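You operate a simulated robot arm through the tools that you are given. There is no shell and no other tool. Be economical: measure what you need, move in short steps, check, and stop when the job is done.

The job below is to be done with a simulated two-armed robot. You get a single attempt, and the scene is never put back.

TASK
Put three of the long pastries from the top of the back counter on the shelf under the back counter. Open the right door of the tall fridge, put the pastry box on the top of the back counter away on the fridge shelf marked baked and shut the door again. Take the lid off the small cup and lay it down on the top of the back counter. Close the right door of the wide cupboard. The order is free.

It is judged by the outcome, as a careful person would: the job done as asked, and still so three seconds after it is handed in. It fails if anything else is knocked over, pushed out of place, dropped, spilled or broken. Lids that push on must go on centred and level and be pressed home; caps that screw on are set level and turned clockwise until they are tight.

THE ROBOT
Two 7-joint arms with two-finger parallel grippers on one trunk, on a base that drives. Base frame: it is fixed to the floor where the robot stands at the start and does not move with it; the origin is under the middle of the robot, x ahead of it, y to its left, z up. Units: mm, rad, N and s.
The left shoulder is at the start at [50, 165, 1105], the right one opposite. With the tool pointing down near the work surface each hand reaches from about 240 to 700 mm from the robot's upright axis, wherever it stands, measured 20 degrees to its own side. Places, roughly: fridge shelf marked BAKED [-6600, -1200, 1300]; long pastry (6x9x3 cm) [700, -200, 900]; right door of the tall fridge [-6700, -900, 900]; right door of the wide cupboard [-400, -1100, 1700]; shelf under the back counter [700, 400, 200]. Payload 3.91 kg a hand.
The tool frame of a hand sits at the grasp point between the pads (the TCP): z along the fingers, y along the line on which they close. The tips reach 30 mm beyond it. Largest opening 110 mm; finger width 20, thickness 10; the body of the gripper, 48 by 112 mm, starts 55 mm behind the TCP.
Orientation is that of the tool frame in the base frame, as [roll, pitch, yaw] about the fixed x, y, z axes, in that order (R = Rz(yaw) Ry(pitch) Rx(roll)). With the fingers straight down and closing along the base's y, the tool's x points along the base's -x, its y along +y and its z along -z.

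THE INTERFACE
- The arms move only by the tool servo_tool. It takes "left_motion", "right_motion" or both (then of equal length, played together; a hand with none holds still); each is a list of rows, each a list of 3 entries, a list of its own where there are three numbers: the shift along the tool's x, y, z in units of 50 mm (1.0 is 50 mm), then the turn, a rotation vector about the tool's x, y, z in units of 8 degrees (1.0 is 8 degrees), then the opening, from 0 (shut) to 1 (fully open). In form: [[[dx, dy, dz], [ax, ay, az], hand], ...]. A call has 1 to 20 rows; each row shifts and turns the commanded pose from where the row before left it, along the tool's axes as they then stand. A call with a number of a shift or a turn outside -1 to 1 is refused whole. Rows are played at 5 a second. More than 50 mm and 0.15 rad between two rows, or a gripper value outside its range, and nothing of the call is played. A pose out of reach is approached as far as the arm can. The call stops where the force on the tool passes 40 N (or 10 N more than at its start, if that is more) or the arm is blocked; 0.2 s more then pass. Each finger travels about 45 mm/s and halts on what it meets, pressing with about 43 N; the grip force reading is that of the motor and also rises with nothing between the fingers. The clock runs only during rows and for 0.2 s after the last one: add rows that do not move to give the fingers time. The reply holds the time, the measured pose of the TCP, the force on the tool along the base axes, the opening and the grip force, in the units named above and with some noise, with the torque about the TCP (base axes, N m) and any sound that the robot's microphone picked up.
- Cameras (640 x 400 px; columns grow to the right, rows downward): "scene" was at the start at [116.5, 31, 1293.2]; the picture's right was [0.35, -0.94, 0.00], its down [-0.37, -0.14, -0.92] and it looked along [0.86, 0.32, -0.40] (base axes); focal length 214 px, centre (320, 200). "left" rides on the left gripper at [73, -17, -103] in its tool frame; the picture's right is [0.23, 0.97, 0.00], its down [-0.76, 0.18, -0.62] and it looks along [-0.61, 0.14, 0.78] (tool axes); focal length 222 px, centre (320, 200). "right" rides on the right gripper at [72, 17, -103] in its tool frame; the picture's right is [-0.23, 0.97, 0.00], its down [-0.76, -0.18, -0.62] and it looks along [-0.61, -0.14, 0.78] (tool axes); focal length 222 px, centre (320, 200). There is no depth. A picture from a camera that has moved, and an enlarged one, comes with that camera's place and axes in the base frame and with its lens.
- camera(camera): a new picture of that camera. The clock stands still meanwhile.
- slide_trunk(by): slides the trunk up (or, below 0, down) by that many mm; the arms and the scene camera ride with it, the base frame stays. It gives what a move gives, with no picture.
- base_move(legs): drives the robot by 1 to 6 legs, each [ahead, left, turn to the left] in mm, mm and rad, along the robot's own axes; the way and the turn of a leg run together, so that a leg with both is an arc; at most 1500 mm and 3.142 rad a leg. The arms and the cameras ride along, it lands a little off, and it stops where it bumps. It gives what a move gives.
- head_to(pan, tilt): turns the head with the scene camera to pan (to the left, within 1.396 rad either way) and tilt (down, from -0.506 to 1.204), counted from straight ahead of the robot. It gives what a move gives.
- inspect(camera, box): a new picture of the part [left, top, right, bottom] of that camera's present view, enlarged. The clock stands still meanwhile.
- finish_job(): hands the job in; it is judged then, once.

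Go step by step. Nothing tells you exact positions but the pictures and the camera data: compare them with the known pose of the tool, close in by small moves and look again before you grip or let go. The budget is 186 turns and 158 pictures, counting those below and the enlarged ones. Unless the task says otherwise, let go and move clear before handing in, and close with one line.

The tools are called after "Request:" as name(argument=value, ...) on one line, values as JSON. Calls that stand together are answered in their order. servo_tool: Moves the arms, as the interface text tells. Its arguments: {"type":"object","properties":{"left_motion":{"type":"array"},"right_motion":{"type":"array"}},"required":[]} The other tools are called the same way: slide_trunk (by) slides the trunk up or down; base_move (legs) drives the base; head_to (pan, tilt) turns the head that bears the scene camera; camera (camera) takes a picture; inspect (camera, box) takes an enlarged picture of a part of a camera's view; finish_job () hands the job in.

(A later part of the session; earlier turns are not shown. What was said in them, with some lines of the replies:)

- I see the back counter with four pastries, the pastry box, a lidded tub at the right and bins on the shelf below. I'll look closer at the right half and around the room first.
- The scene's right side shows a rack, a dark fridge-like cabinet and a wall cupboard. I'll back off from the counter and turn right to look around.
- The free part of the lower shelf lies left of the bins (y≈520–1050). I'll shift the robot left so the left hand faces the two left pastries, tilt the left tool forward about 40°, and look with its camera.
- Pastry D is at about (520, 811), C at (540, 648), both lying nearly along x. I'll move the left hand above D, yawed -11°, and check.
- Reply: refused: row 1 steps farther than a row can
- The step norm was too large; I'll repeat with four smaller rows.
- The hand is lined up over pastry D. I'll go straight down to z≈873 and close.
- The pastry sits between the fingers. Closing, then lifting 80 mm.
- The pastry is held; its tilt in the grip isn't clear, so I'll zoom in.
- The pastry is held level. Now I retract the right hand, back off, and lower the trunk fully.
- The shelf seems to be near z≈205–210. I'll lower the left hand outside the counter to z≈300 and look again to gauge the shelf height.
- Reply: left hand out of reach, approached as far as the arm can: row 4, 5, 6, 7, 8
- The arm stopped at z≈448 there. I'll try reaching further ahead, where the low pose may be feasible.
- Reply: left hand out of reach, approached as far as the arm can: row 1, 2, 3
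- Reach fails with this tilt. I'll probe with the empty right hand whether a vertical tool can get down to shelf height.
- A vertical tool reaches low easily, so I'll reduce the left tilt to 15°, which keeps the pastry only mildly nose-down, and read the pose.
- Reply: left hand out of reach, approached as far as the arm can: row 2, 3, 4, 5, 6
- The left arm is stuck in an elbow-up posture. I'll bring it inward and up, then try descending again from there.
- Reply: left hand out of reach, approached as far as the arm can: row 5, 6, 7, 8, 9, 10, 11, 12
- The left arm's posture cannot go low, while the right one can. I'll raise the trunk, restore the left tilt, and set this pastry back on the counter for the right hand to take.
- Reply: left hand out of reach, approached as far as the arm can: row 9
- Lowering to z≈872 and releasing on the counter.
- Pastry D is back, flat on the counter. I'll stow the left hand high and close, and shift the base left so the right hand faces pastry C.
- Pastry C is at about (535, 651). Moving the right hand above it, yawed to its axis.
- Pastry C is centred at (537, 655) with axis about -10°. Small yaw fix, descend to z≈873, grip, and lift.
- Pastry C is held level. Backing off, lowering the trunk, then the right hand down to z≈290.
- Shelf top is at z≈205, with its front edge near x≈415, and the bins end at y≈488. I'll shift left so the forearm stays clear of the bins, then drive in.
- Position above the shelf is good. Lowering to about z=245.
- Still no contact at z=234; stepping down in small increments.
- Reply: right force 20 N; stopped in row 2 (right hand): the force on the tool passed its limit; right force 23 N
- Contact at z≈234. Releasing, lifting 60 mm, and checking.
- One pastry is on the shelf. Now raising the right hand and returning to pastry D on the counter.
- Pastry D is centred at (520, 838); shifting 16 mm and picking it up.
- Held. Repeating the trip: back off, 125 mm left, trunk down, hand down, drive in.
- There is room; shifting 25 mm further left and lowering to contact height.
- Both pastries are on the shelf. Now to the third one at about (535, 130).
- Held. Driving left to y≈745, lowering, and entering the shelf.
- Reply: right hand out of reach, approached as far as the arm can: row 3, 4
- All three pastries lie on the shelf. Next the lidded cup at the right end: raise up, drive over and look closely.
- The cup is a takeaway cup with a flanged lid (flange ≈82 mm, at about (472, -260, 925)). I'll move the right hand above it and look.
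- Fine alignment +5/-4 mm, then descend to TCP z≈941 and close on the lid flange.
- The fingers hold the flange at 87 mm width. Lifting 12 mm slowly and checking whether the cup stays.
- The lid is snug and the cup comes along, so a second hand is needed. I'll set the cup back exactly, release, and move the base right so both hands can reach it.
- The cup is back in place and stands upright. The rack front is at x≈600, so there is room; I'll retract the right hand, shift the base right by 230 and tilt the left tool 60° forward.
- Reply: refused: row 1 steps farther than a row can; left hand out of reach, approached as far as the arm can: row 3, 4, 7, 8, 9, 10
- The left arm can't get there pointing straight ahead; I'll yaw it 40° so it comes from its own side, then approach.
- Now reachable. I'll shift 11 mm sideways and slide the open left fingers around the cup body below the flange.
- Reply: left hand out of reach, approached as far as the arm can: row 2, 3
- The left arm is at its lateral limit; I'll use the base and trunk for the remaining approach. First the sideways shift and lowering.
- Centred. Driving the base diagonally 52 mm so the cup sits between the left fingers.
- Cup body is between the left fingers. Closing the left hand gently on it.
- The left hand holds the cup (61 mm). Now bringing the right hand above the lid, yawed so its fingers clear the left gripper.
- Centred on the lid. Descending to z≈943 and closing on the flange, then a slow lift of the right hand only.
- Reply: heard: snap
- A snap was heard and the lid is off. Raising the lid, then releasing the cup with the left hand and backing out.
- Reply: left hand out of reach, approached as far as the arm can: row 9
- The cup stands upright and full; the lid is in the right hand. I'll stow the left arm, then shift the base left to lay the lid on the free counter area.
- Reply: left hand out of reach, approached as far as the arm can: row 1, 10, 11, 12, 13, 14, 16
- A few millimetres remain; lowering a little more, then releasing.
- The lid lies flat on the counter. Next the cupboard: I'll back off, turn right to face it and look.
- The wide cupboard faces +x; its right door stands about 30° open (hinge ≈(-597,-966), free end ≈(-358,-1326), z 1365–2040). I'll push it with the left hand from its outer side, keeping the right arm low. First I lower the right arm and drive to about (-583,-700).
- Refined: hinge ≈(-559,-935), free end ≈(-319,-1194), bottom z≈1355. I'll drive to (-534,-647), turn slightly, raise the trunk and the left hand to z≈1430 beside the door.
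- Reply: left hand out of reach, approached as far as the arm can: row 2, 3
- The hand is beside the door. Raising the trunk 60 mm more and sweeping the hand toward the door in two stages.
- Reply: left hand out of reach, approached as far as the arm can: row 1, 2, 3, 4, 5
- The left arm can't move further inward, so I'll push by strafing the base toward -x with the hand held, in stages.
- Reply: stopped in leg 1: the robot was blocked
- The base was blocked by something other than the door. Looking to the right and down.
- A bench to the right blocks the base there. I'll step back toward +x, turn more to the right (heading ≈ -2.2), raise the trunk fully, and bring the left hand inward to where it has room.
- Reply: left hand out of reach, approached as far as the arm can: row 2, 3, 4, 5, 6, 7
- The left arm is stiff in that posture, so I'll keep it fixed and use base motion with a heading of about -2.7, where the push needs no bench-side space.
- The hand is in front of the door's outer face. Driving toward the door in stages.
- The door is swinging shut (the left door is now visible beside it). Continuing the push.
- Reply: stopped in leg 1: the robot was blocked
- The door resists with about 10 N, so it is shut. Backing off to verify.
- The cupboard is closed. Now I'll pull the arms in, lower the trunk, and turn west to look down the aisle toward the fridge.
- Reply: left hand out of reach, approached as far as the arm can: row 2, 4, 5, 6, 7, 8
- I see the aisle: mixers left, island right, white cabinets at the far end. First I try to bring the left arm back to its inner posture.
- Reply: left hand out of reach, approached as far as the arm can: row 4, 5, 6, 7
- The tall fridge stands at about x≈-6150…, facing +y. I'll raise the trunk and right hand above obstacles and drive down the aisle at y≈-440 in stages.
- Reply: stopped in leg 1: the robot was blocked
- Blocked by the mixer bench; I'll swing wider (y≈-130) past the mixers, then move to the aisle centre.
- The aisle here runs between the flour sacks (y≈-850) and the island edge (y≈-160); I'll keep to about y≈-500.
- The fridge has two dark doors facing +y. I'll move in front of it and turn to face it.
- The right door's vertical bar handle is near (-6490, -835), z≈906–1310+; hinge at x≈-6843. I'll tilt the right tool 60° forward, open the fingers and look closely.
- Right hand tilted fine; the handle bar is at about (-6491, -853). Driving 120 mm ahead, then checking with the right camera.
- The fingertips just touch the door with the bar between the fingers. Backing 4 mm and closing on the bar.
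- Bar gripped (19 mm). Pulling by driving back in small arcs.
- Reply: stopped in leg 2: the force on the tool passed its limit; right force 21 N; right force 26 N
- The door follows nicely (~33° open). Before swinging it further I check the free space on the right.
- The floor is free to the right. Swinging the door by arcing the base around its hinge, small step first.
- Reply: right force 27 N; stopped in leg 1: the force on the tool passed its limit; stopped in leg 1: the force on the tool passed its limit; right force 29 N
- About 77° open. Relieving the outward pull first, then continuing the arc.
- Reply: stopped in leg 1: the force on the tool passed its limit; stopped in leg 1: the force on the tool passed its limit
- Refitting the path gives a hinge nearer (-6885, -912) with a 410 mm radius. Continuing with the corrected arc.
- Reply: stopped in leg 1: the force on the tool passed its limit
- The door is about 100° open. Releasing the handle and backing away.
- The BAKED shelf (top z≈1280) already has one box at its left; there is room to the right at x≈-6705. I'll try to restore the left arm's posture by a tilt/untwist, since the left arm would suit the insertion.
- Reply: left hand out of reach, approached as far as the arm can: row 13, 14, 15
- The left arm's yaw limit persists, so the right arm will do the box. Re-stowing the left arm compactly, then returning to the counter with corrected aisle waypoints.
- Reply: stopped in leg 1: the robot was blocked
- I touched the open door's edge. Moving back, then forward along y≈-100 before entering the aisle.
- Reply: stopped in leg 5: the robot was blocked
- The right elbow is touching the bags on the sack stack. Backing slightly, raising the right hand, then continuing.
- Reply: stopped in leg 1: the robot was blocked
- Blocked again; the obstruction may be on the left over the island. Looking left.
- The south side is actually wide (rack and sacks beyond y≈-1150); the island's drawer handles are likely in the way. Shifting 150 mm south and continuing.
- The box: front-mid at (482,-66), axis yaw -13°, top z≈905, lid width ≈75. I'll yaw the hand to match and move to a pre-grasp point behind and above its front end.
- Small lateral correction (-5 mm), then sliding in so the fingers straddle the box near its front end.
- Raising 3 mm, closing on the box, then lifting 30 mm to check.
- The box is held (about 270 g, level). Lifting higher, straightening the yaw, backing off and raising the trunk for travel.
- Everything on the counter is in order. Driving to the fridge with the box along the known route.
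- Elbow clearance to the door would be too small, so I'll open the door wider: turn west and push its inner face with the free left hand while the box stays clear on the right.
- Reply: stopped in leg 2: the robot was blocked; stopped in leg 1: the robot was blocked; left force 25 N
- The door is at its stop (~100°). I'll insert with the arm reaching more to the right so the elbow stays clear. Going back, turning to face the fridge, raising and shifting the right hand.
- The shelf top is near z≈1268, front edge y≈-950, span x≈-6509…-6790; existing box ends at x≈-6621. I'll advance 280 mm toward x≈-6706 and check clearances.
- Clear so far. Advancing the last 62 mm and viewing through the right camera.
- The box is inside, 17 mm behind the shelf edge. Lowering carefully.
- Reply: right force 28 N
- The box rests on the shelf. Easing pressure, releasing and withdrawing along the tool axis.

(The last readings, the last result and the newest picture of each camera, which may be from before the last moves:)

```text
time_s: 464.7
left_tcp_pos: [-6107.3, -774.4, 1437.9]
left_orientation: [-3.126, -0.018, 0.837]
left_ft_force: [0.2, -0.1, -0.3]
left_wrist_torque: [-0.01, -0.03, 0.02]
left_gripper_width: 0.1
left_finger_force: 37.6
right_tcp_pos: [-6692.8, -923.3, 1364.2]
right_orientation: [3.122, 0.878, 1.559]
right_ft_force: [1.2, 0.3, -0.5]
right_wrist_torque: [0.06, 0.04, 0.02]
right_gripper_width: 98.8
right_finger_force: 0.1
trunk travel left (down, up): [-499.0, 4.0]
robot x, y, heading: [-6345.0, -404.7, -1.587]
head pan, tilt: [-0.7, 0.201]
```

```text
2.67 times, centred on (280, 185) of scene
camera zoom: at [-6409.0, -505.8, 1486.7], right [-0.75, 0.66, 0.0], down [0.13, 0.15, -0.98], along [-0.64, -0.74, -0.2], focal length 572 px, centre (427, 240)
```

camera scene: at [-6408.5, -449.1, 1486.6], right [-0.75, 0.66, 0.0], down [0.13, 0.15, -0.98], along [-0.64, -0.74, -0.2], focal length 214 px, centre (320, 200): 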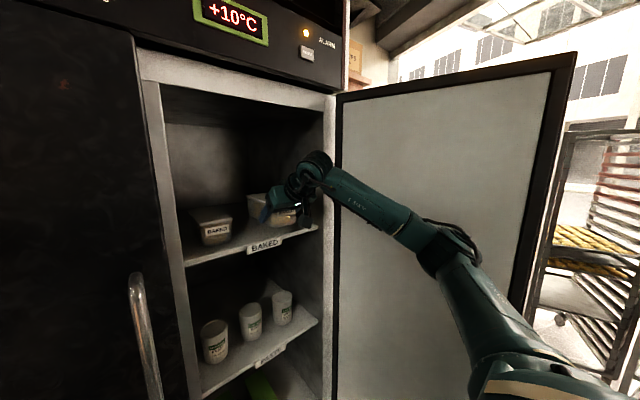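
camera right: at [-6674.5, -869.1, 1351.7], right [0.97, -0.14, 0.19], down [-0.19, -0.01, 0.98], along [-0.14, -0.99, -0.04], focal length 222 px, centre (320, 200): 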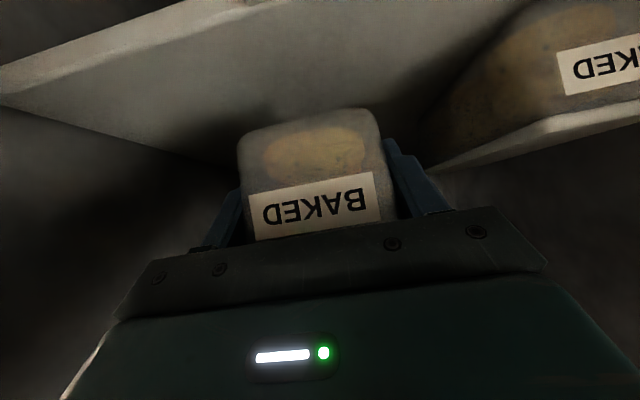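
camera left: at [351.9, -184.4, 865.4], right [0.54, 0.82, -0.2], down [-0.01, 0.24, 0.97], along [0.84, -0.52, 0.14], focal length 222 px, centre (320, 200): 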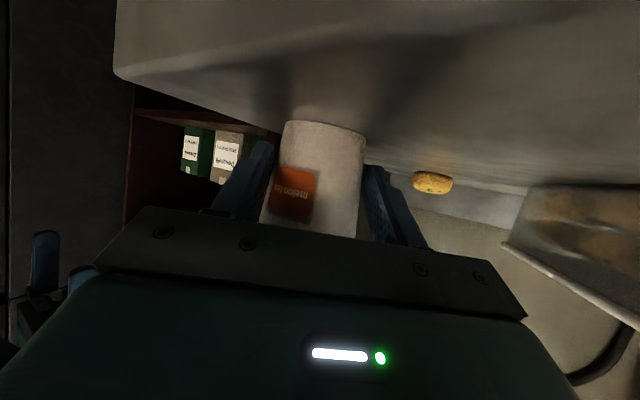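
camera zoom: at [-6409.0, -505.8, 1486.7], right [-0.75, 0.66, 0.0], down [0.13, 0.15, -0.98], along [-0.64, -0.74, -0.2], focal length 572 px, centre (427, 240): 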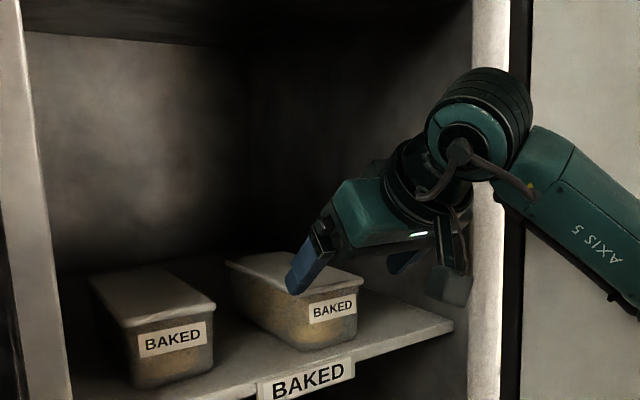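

The pastry box stands on the BAKED shelf. Backing out, straightening the right hand, and driving around the open door to its outer side.

Request:
base_move(legs=[[-480, 0, 0.016]])

Request:
servo_tool(right_motion=[[[0, 0.5, -0.3], [0, 1, 0], 0.5], [[0, 0.5, -0.3], [0, 1, 0], 0.2], [[0, 0.5, -0.3], [0, 1, 0], 0], [[0, 0.8, 0], [0, 1, 0], 0], [[0, 0.8, 0], [0, 1, 0], 0], [[0, 0.8, 0], [0, 1, 0], 0], [[0, 0.8, 0], [0, 0.25, 0], 0], [[0, 0.8, 0], [0, 0, 0], 0]])

Request:
base_move(legs=[[0, -1250, 0], [0, 0, 1.71]])

```text
time_s: 467.6
left_tcp_pos: [-6097.9, -282.3, 1437.2]
left_orientation: [-3.127, -0.018, 0.853]
left_ft_force: [-0.2, 0.1, -0.2]
left_wrist_torque: [-0.02, 0.0, -0.01]
left_gripper_width: 0.1
left_finger_force: 37.8
right_tcp_pos: [-6679.4, -440.0, 1364.5]
right_orientation: [3.121, 0.877, 1.574]
right_ft_force: [-0.9, 0.5, 0.0]
right_wrist_torque: [-0.02, 0.01, 0.0]
right_gripper_width: 99.1
right_finger_force: 0.1
trunk travel left (down, up): [-499.0, 4.0]
robot x, y, heading: [-6343.9, 82.1, -1.566]
head pan, tilt: [-0.7, 0.201]
```

```text
time_s: 469.4
left_tcp_pos: [-6097.3, -281.9, 1437.5]
left_orientation: [-3.126, -0.017, 0.854]
left_ft_force: [-0.1, -0.1, -0.2]
left_wrist_torque: [-0.04, 0.0, 0.0]
left_gripper_width: 0.0
left_finger_force: 37.2
right_tcp_pos: [-6404.6, -403.6, 1398.5]
right_orientation: [3.13, 0.002, 1.586]
right_ft_force: [-0.5, -0.5, 0.9]
right_wrist_torque: [-0.03, 0.03, 0.03]
right_gripper_width: 0.1
right_finger_force: 37.9
trunk travel left (down, up): [-499.0, 4.0]
robot x, y, heading: [-6344.8, 81.8, -1.568]
head pan, tilt: [-0.7, 0.201]
```

```text
time_s: 479.8
left_tcp_pos: [-7275.1, 355.5, 1437.2]
left_orientation: [-3.128, -0.022, 2.565]
left_ft_force: [0.2, -0.5, -0.1]
left_wrist_torque: [-0.03, -0.01, -0.01]
left_gripper_width: 0.1
left_finger_force: 37.2
right_tcp_pos: [-7112.2, 67.4, 1397.8]
right_orientation: [3.131, 0.004, -2.983]
right_ft_force: [-0.1, 0.4, 0.4]
right_wrist_torque: [-0.02, 0.04, 0.0]
right_gripper_width: 0.1
right_finger_force: 37.1
trunk travel left (down, up): [-499.0, 4.0]
robot x, y, heading: [-7601.9, 62.3, 0.142]
head pan, tilt: [-0.7, 0.201]
```

Request:
base_move(legs=[[-63, -619, 0]])

Request:
head_to(pan=-0.1, tilt=0.2)

Request:
camera(camera="scene")

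```text
time_s: 483.3
left_tcp_pos: [-7247.5, -290.9, 1437.0]
left_orientation: [-3.127, -0.019, 2.533]
left_ft_force: [-0.3, 0.0, -0.3]
left_wrist_torque: [-0.03, 0.02, -0.01]
left_gripper_width: 0.0
left_finger_force: 37.5
right_tcp_pos: [-7094.4, -585.0, 1398.3]
right_orientation: [3.129, 0.004, -3.014]
right_ft_force: [0.6, 0.6, -0.3]
right_wrist_torque: [0.03, 0.01, 0.0]
right_gripper_width: 0.2
right_finger_force: 37.5
trunk travel left (down, up): [-499.0, 4.0]
robot x, y, heading: [-7583.5, -578.1, 0.108]
head pan, tilt: [-0.7, 0.201]
```

```text
time_s: 484.3
left_tcp_pos: [-7248.3, -291.0, 1437.7]
left_orientation: [-3.129, -0.018, 2.534]
left_ft_force: [-0.4, -0.5, -0.9]
left_wrist_torque: [0.02, 0.01, 0.0]
left_gripper_width: 0.2
left_finger_force: 38.0
right_tcp_pos: [-7093.9, -584.8, 1398.2]
right_orientation: [3.129, 0.001, -3.013]
right_ft_force: [0.0, -0.1, 0.3]
right_wrist_torque: [0.0, -0.01, -0.05]
right_gripper_width: 0.0
right_finger_force: 37.1
trunk travel left (down, up): [-499.0, 4.0]
robot x, y, heading: [-7585.9, -577.0, 0.107]
head pan, tilt: [-0.099, 0.201]
```

```text
20 pictures are left
camera scene: at [-7462.4, -573.4, 1486.7], right [0.01, -1.0, 0.0], down [-0.2, 0.0, -0.98], along [0.98, 0.01, -0.2], focal length 214 px, centre (320, 200)
```

scene: 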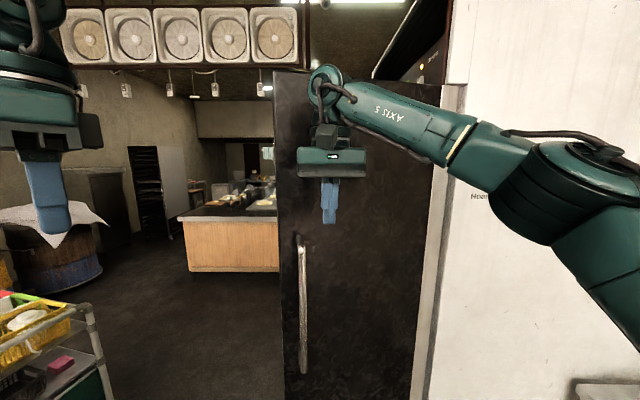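

Hand faces the door's outer side above its handle. Pushing: forward, then arcing around the hinge.

Request:
base_move(legs=[[80, 0, 0], [130, 167, -0.3]])

Request:
base_move(legs=[[130, 167, -0.3]])

Request:
camera(camera="scene")

```text
time_s: 486.6
left_tcp_pos: [-6967.8, -235.8, 1437.0]
left_orientation: [-3.128, -0.02, 2.236]
left_ft_force: [-0.9, -0.9, 0.4]
left_wrist_torque: [0.01, 0.02, -0.01]
left_gripper_width: 0.3
left_finger_force: 37.2
right_tcp_pos: [-6905.9, -561.4, 1398.3]
right_orientation: [3.129, 0.001, 2.972]
right_ft_force: [-1.3, 0.6, 1.0]
right_wrist_torque: [-0.03, 0.03, 0.01]
right_gripper_width: 0.0
right_finger_force: 37.7
trunk travel left (down, up): [-499.0, 4.0]
robot x, y, heading: [-7371.2, -406.7, -0.187]
head pan, tilt: [-0.099, 0.201]
```

```text
time_s: 488.3
left_tcp_pos: [-6760.8, -247.0, 1436.4]
left_orientation: [-3.127, -0.021, 1.943]
left_ft_force: [0.8, 0.3, -0.7]
left_wrist_torque: [0.02, 0.02, 0.02]
left_gripper_width: 0.0
left_finger_force: 37.8
right_tcp_pos: [-6794.6, -577.3, 1398.5]
right_orientation: [3.128, 0.001, 2.676]
right_ft_force: [0.1, 0.5, 0.1]
right_wrist_torque: [0.02, -0.01, -0.01]
right_gripper_width: 0.1
right_finger_force: 37.8
trunk travel left (down, up): [-499.0, 4.0]
robot x, y, heading: [-7201.0, -293.7, -0.481]
head pan, tilt: [-0.099, 0.201]
```

```text
19 pictures are left
camera scene: at [-7094.1, -362.1, 1486.6], right [-0.55, -0.84, 0.0], down [-0.17, 0.11, -0.98], along [0.82, -0.54, -0.2], focal length 214 px, centre (320, 200)
```

scene: 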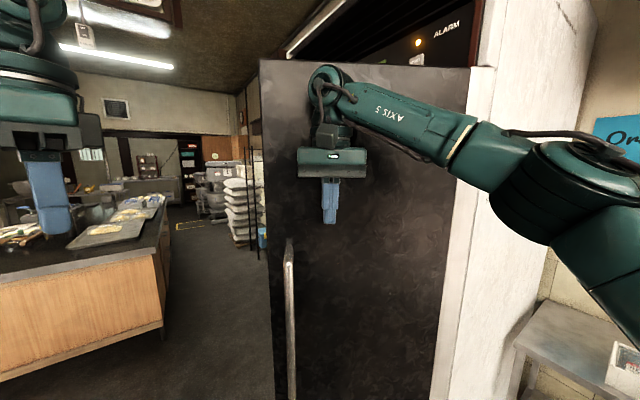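

The door swings along. Continuing the arcs.

Request:
base_move(legs=[[130, 167, -0.3]])

Request:
base_move(legs=[[130, 167, -0.3]])

Request:
camera(camera="scene")

```text
time_s: 489.9
left_tcp_pos: [-6567.1, -324.0, 1437.7]
left_orientation: [-3.128, -0.019, 1.649]
left_ft_force: [0.2, 0.1, 0.1]
left_wrist_torque: [0.01, 0.0, 0.01]
left_gripper_width: 0.0
left_finger_force: 37.4
right_tcp_pos: [-6696.0, -629.0, 1398.2]
right_orientation: [3.13, 0.002, 2.383]
right_ft_force: [0.2, 0.2, -0.2]
right_wrist_torque: [0.03, 0.04, 0.01]
right_gripper_width: 0.0
right_finger_force: 37.9
trunk travel left (down, up): [-499.0, 4.0]
robot x, y, heading: [-6998.1, -244.8, -0.775]
head pan, tilt: [-0.099, 0.201]
```

```text
time_s: 491.6
left_tcp_pos: [-6397.3, -451.5, 1437.8]
left_orientation: [-3.126, -0.018, 1.351]
left_ft_force: [0.7, 0.0, -1.1]
left_wrist_torque: [0.0, 0.01, 0.01]
left_gripper_width: 0.0
left_finger_force: 37.6
right_tcp_pos: [-6610.5, -705.8, 1398.8]
right_orientation: [3.128, 0.004, 2.086]
right_ft_force: [-0.2, 0.2, -0.6]
right_wrist_torque: [-0.02, 0.04, -0.04]
right_gripper_width: 0.2
right_finger_force: 37.6
trunk travel left (down, up): [-499.0, 4.0]
robot x, y, heading: [-6788.1, -246.0, -1.075]
head pan, tilt: [-0.099, 0.201]
```

```text
18 pictures are left
camera scene: at [-6737.1, -360.2, 1486.6], right [-0.92, -0.39, 0.0], down [-0.08, 0.18, -0.98], along [0.38, -0.9, -0.2], focal length 214 px, centre (320, 200)
```

scene: 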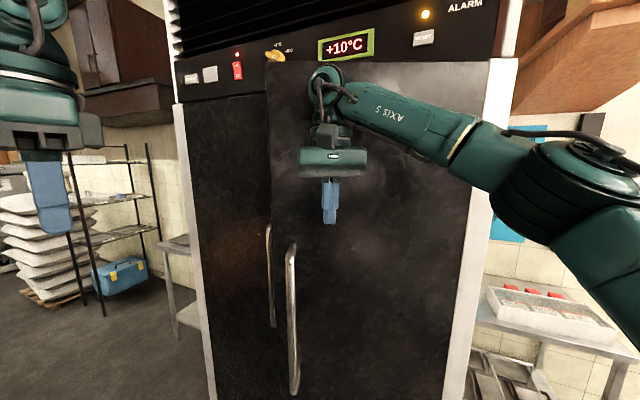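

Request:
base_move(legs=[[125, 163, -0.29]])

Request:
base_move(legs=[[60, 75, -0.13]])

Request:
camera(camera="scene")

```text
time_s: 493.2
left_tcp_pos: [-6277.7, -618.9, 1437.6]
left_orientation: [-3.128, -0.018, 1.055]
left_ft_force: [-0.1, -0.4, 0.2]
left_wrist_torque: [0.01, 0.0, 0.02]
left_gripper_width: 0.1
left_finger_force: 37.9
right_tcp_pos: [-6555.2, -800.9, 1398.6]
right_orientation: [3.13, 0.003, 1.788]
right_ft_force: [0.7, 0.3, -0.1]
right_wrist_torque: [0.02, 0.0, -0.01]
right_gripper_width: 0.0
right_finger_force: 38.3
trunk travel left (down, up): [-499.0, 4.0]
robot x, y, heading: [-6593.1, -307.5, -1.371]
head pan, tilt: [-0.099, 0.201]
```

```text
time_s: 494.2
left_tcp_pos: [-6255.9, -665.8, 1438.2]
left_orientation: [-3.13, -0.018, 0.975]
left_ft_force: [0.3, 0.2, 0.8]
left_wrist_torque: [0.01, -0.02, 0.0]
left_gripper_width: 0.0
left_finger_force: 37.9
right_tcp_pos: [-6547.8, -820.5, 1400.0]
right_orientation: [3.138, -0.009, 1.713]
right_ft_force: [-2.0, 6.8, 0.2]
right_wrist_torque: [-0.63, -0.16, -0.15]
right_gripper_width: 0.2
right_finger_force: 38.0
trunk travel left (down, up): [-499.0, 4.0]
robot x, y, heading: [-6548.2, -337.6, -1.447]
head pan, tilt: [-0.099, 0.201]
stopped in leg 1: the force on the tool passed its limit (the readings are from after the stop); the commanded pose is now the measured one
```

```text
17 pictures are left
camera scene: at [-6538.0, -457.8, 1486.8], right [-1.0, -0.02, 0.0], down [0.0, 0.2, -0.98], along [0.02, -0.98, -0.2], focal length 214 px, centre (320, 200)
```

scene: 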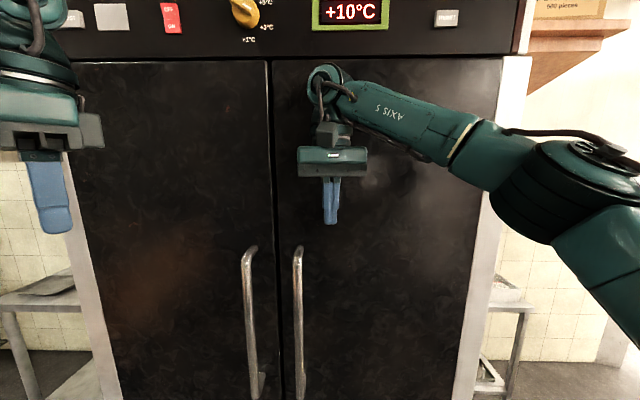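

The door looks shut; one more firm push, then backing off to verify.

Request:
base_move(legs=[[20, 0, 0]])

Request:
base_move(legs=[[-300, 0, 0]])

Request:
head_to(pan=0.0, tilt=0.3)

Request:
camera(camera="scene")

```text
time_s: 495.0
left_tcp_pos: [-6256.3, -672.1, 1440.1]
left_orientation: [-3.13, -0.015, 0.974]
left_ft_force: [-0.7, 0.1, 0.0]
left_wrist_torque: [-0.02, -0.02, -0.05]
left_gripper_width: 0.0
left_finger_force: 37.6
right_tcp_pos: [-6547.4, -820.4, 1401.0]
right_orientation: [-3.139, -0.017, 1.721]
right_ft_force: [-8.8, 22.8, -5.1]
right_wrist_torque: [-2.01, -0.89, -0.65]
right_gripper_width: 0.1
right_finger_force: 37.7
trunk travel left (down, up): [-499.0, 4.0]
robot x, y, heading: [-6542.6, -344.4, -1.454]
head pan, tilt: [-0.099, 0.201]
stopped in leg 1: the force on the tool passed its limit (the readings are from after the stop); the commanded pose is now the measured one
```

```text
time_s: 497.0
left_tcp_pos: [-6290.6, -377.0, 1437.2]
left_orientation: [-3.129, -0.02, 0.976]
left_ft_force: [-0.3, 0.6, -0.4]
left_wrist_torque: [-0.02, 0.02, -0.01]
left_gripper_width: 0.0
left_finger_force: 37.8
right_tcp_pos: [-6581.9, -526.9, 1398.5]
right_orientation: [-3.138, -0.023, 1.72]
right_ft_force: [-0.2, 0.9, 0.3]
right_wrist_torque: [-0.02, 0.0, 0.0]
right_gripper_width: 0.1
right_finger_force: 38.3
trunk travel left (down, up): [-499.0, 4.0]
robot x, y, heading: [-6580.6, -42.5, -1.446]
head pan, tilt: [-0.099, 0.201]
```

```text
time_s: 497.7
left_tcp_pos: [-6290.4, -375.3, 1438.4]
left_orientation: [-3.127, -0.02, 0.977]
left_ft_force: [0.2, 0.6, -1.0]
left_wrist_torque: [0.01, -0.01, -0.02]
left_gripper_width: 0.1
left_finger_force: 37.9
right_tcp_pos: [-6582.2, -525.8, 1398.6]
right_orientation: [-3.139, -0.021, 1.721]
right_ft_force: [-0.1, -0.1, 0.3]
right_wrist_torque: [-0.02, -0.01, -0.01]
right_gripper_width: 0.0
right_finger_force: 38.2
trunk travel left (down, up): [-499.0, 4.0]
robot x, y, heading: [-6576.7, -43.2, -1.446]
head pan, tilt: [0.0, 0.3]
```

```text
16 pictures are left
camera scene: at [-6564.7, -166.7, 1477.4], right [-0.99, -0.12, 0.0], down [-0.04, 0.29, -0.96], along [0.12, -0.95, -0.3], focal length 214 px, centre (320, 200)
```

scene: 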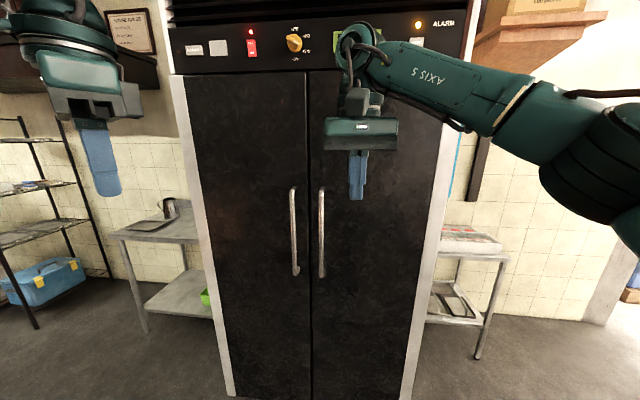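

The fridge door is flush and shut, the box is on the BAKED shelf, three pastries are on the lower shelf, the lid lies flat on the counter and the cupboard is closed. Both hands are clear, so I'm handing in.

Request:
finish_job()

```text
The job is handed in.
```

All four parts are done and the job is handed in: three pastries are on the lower shelf, the pastry box is on the fridge's BAKED shelf with the door shut, the cup lid lies on the counter, and the cupboard's right door is closed.
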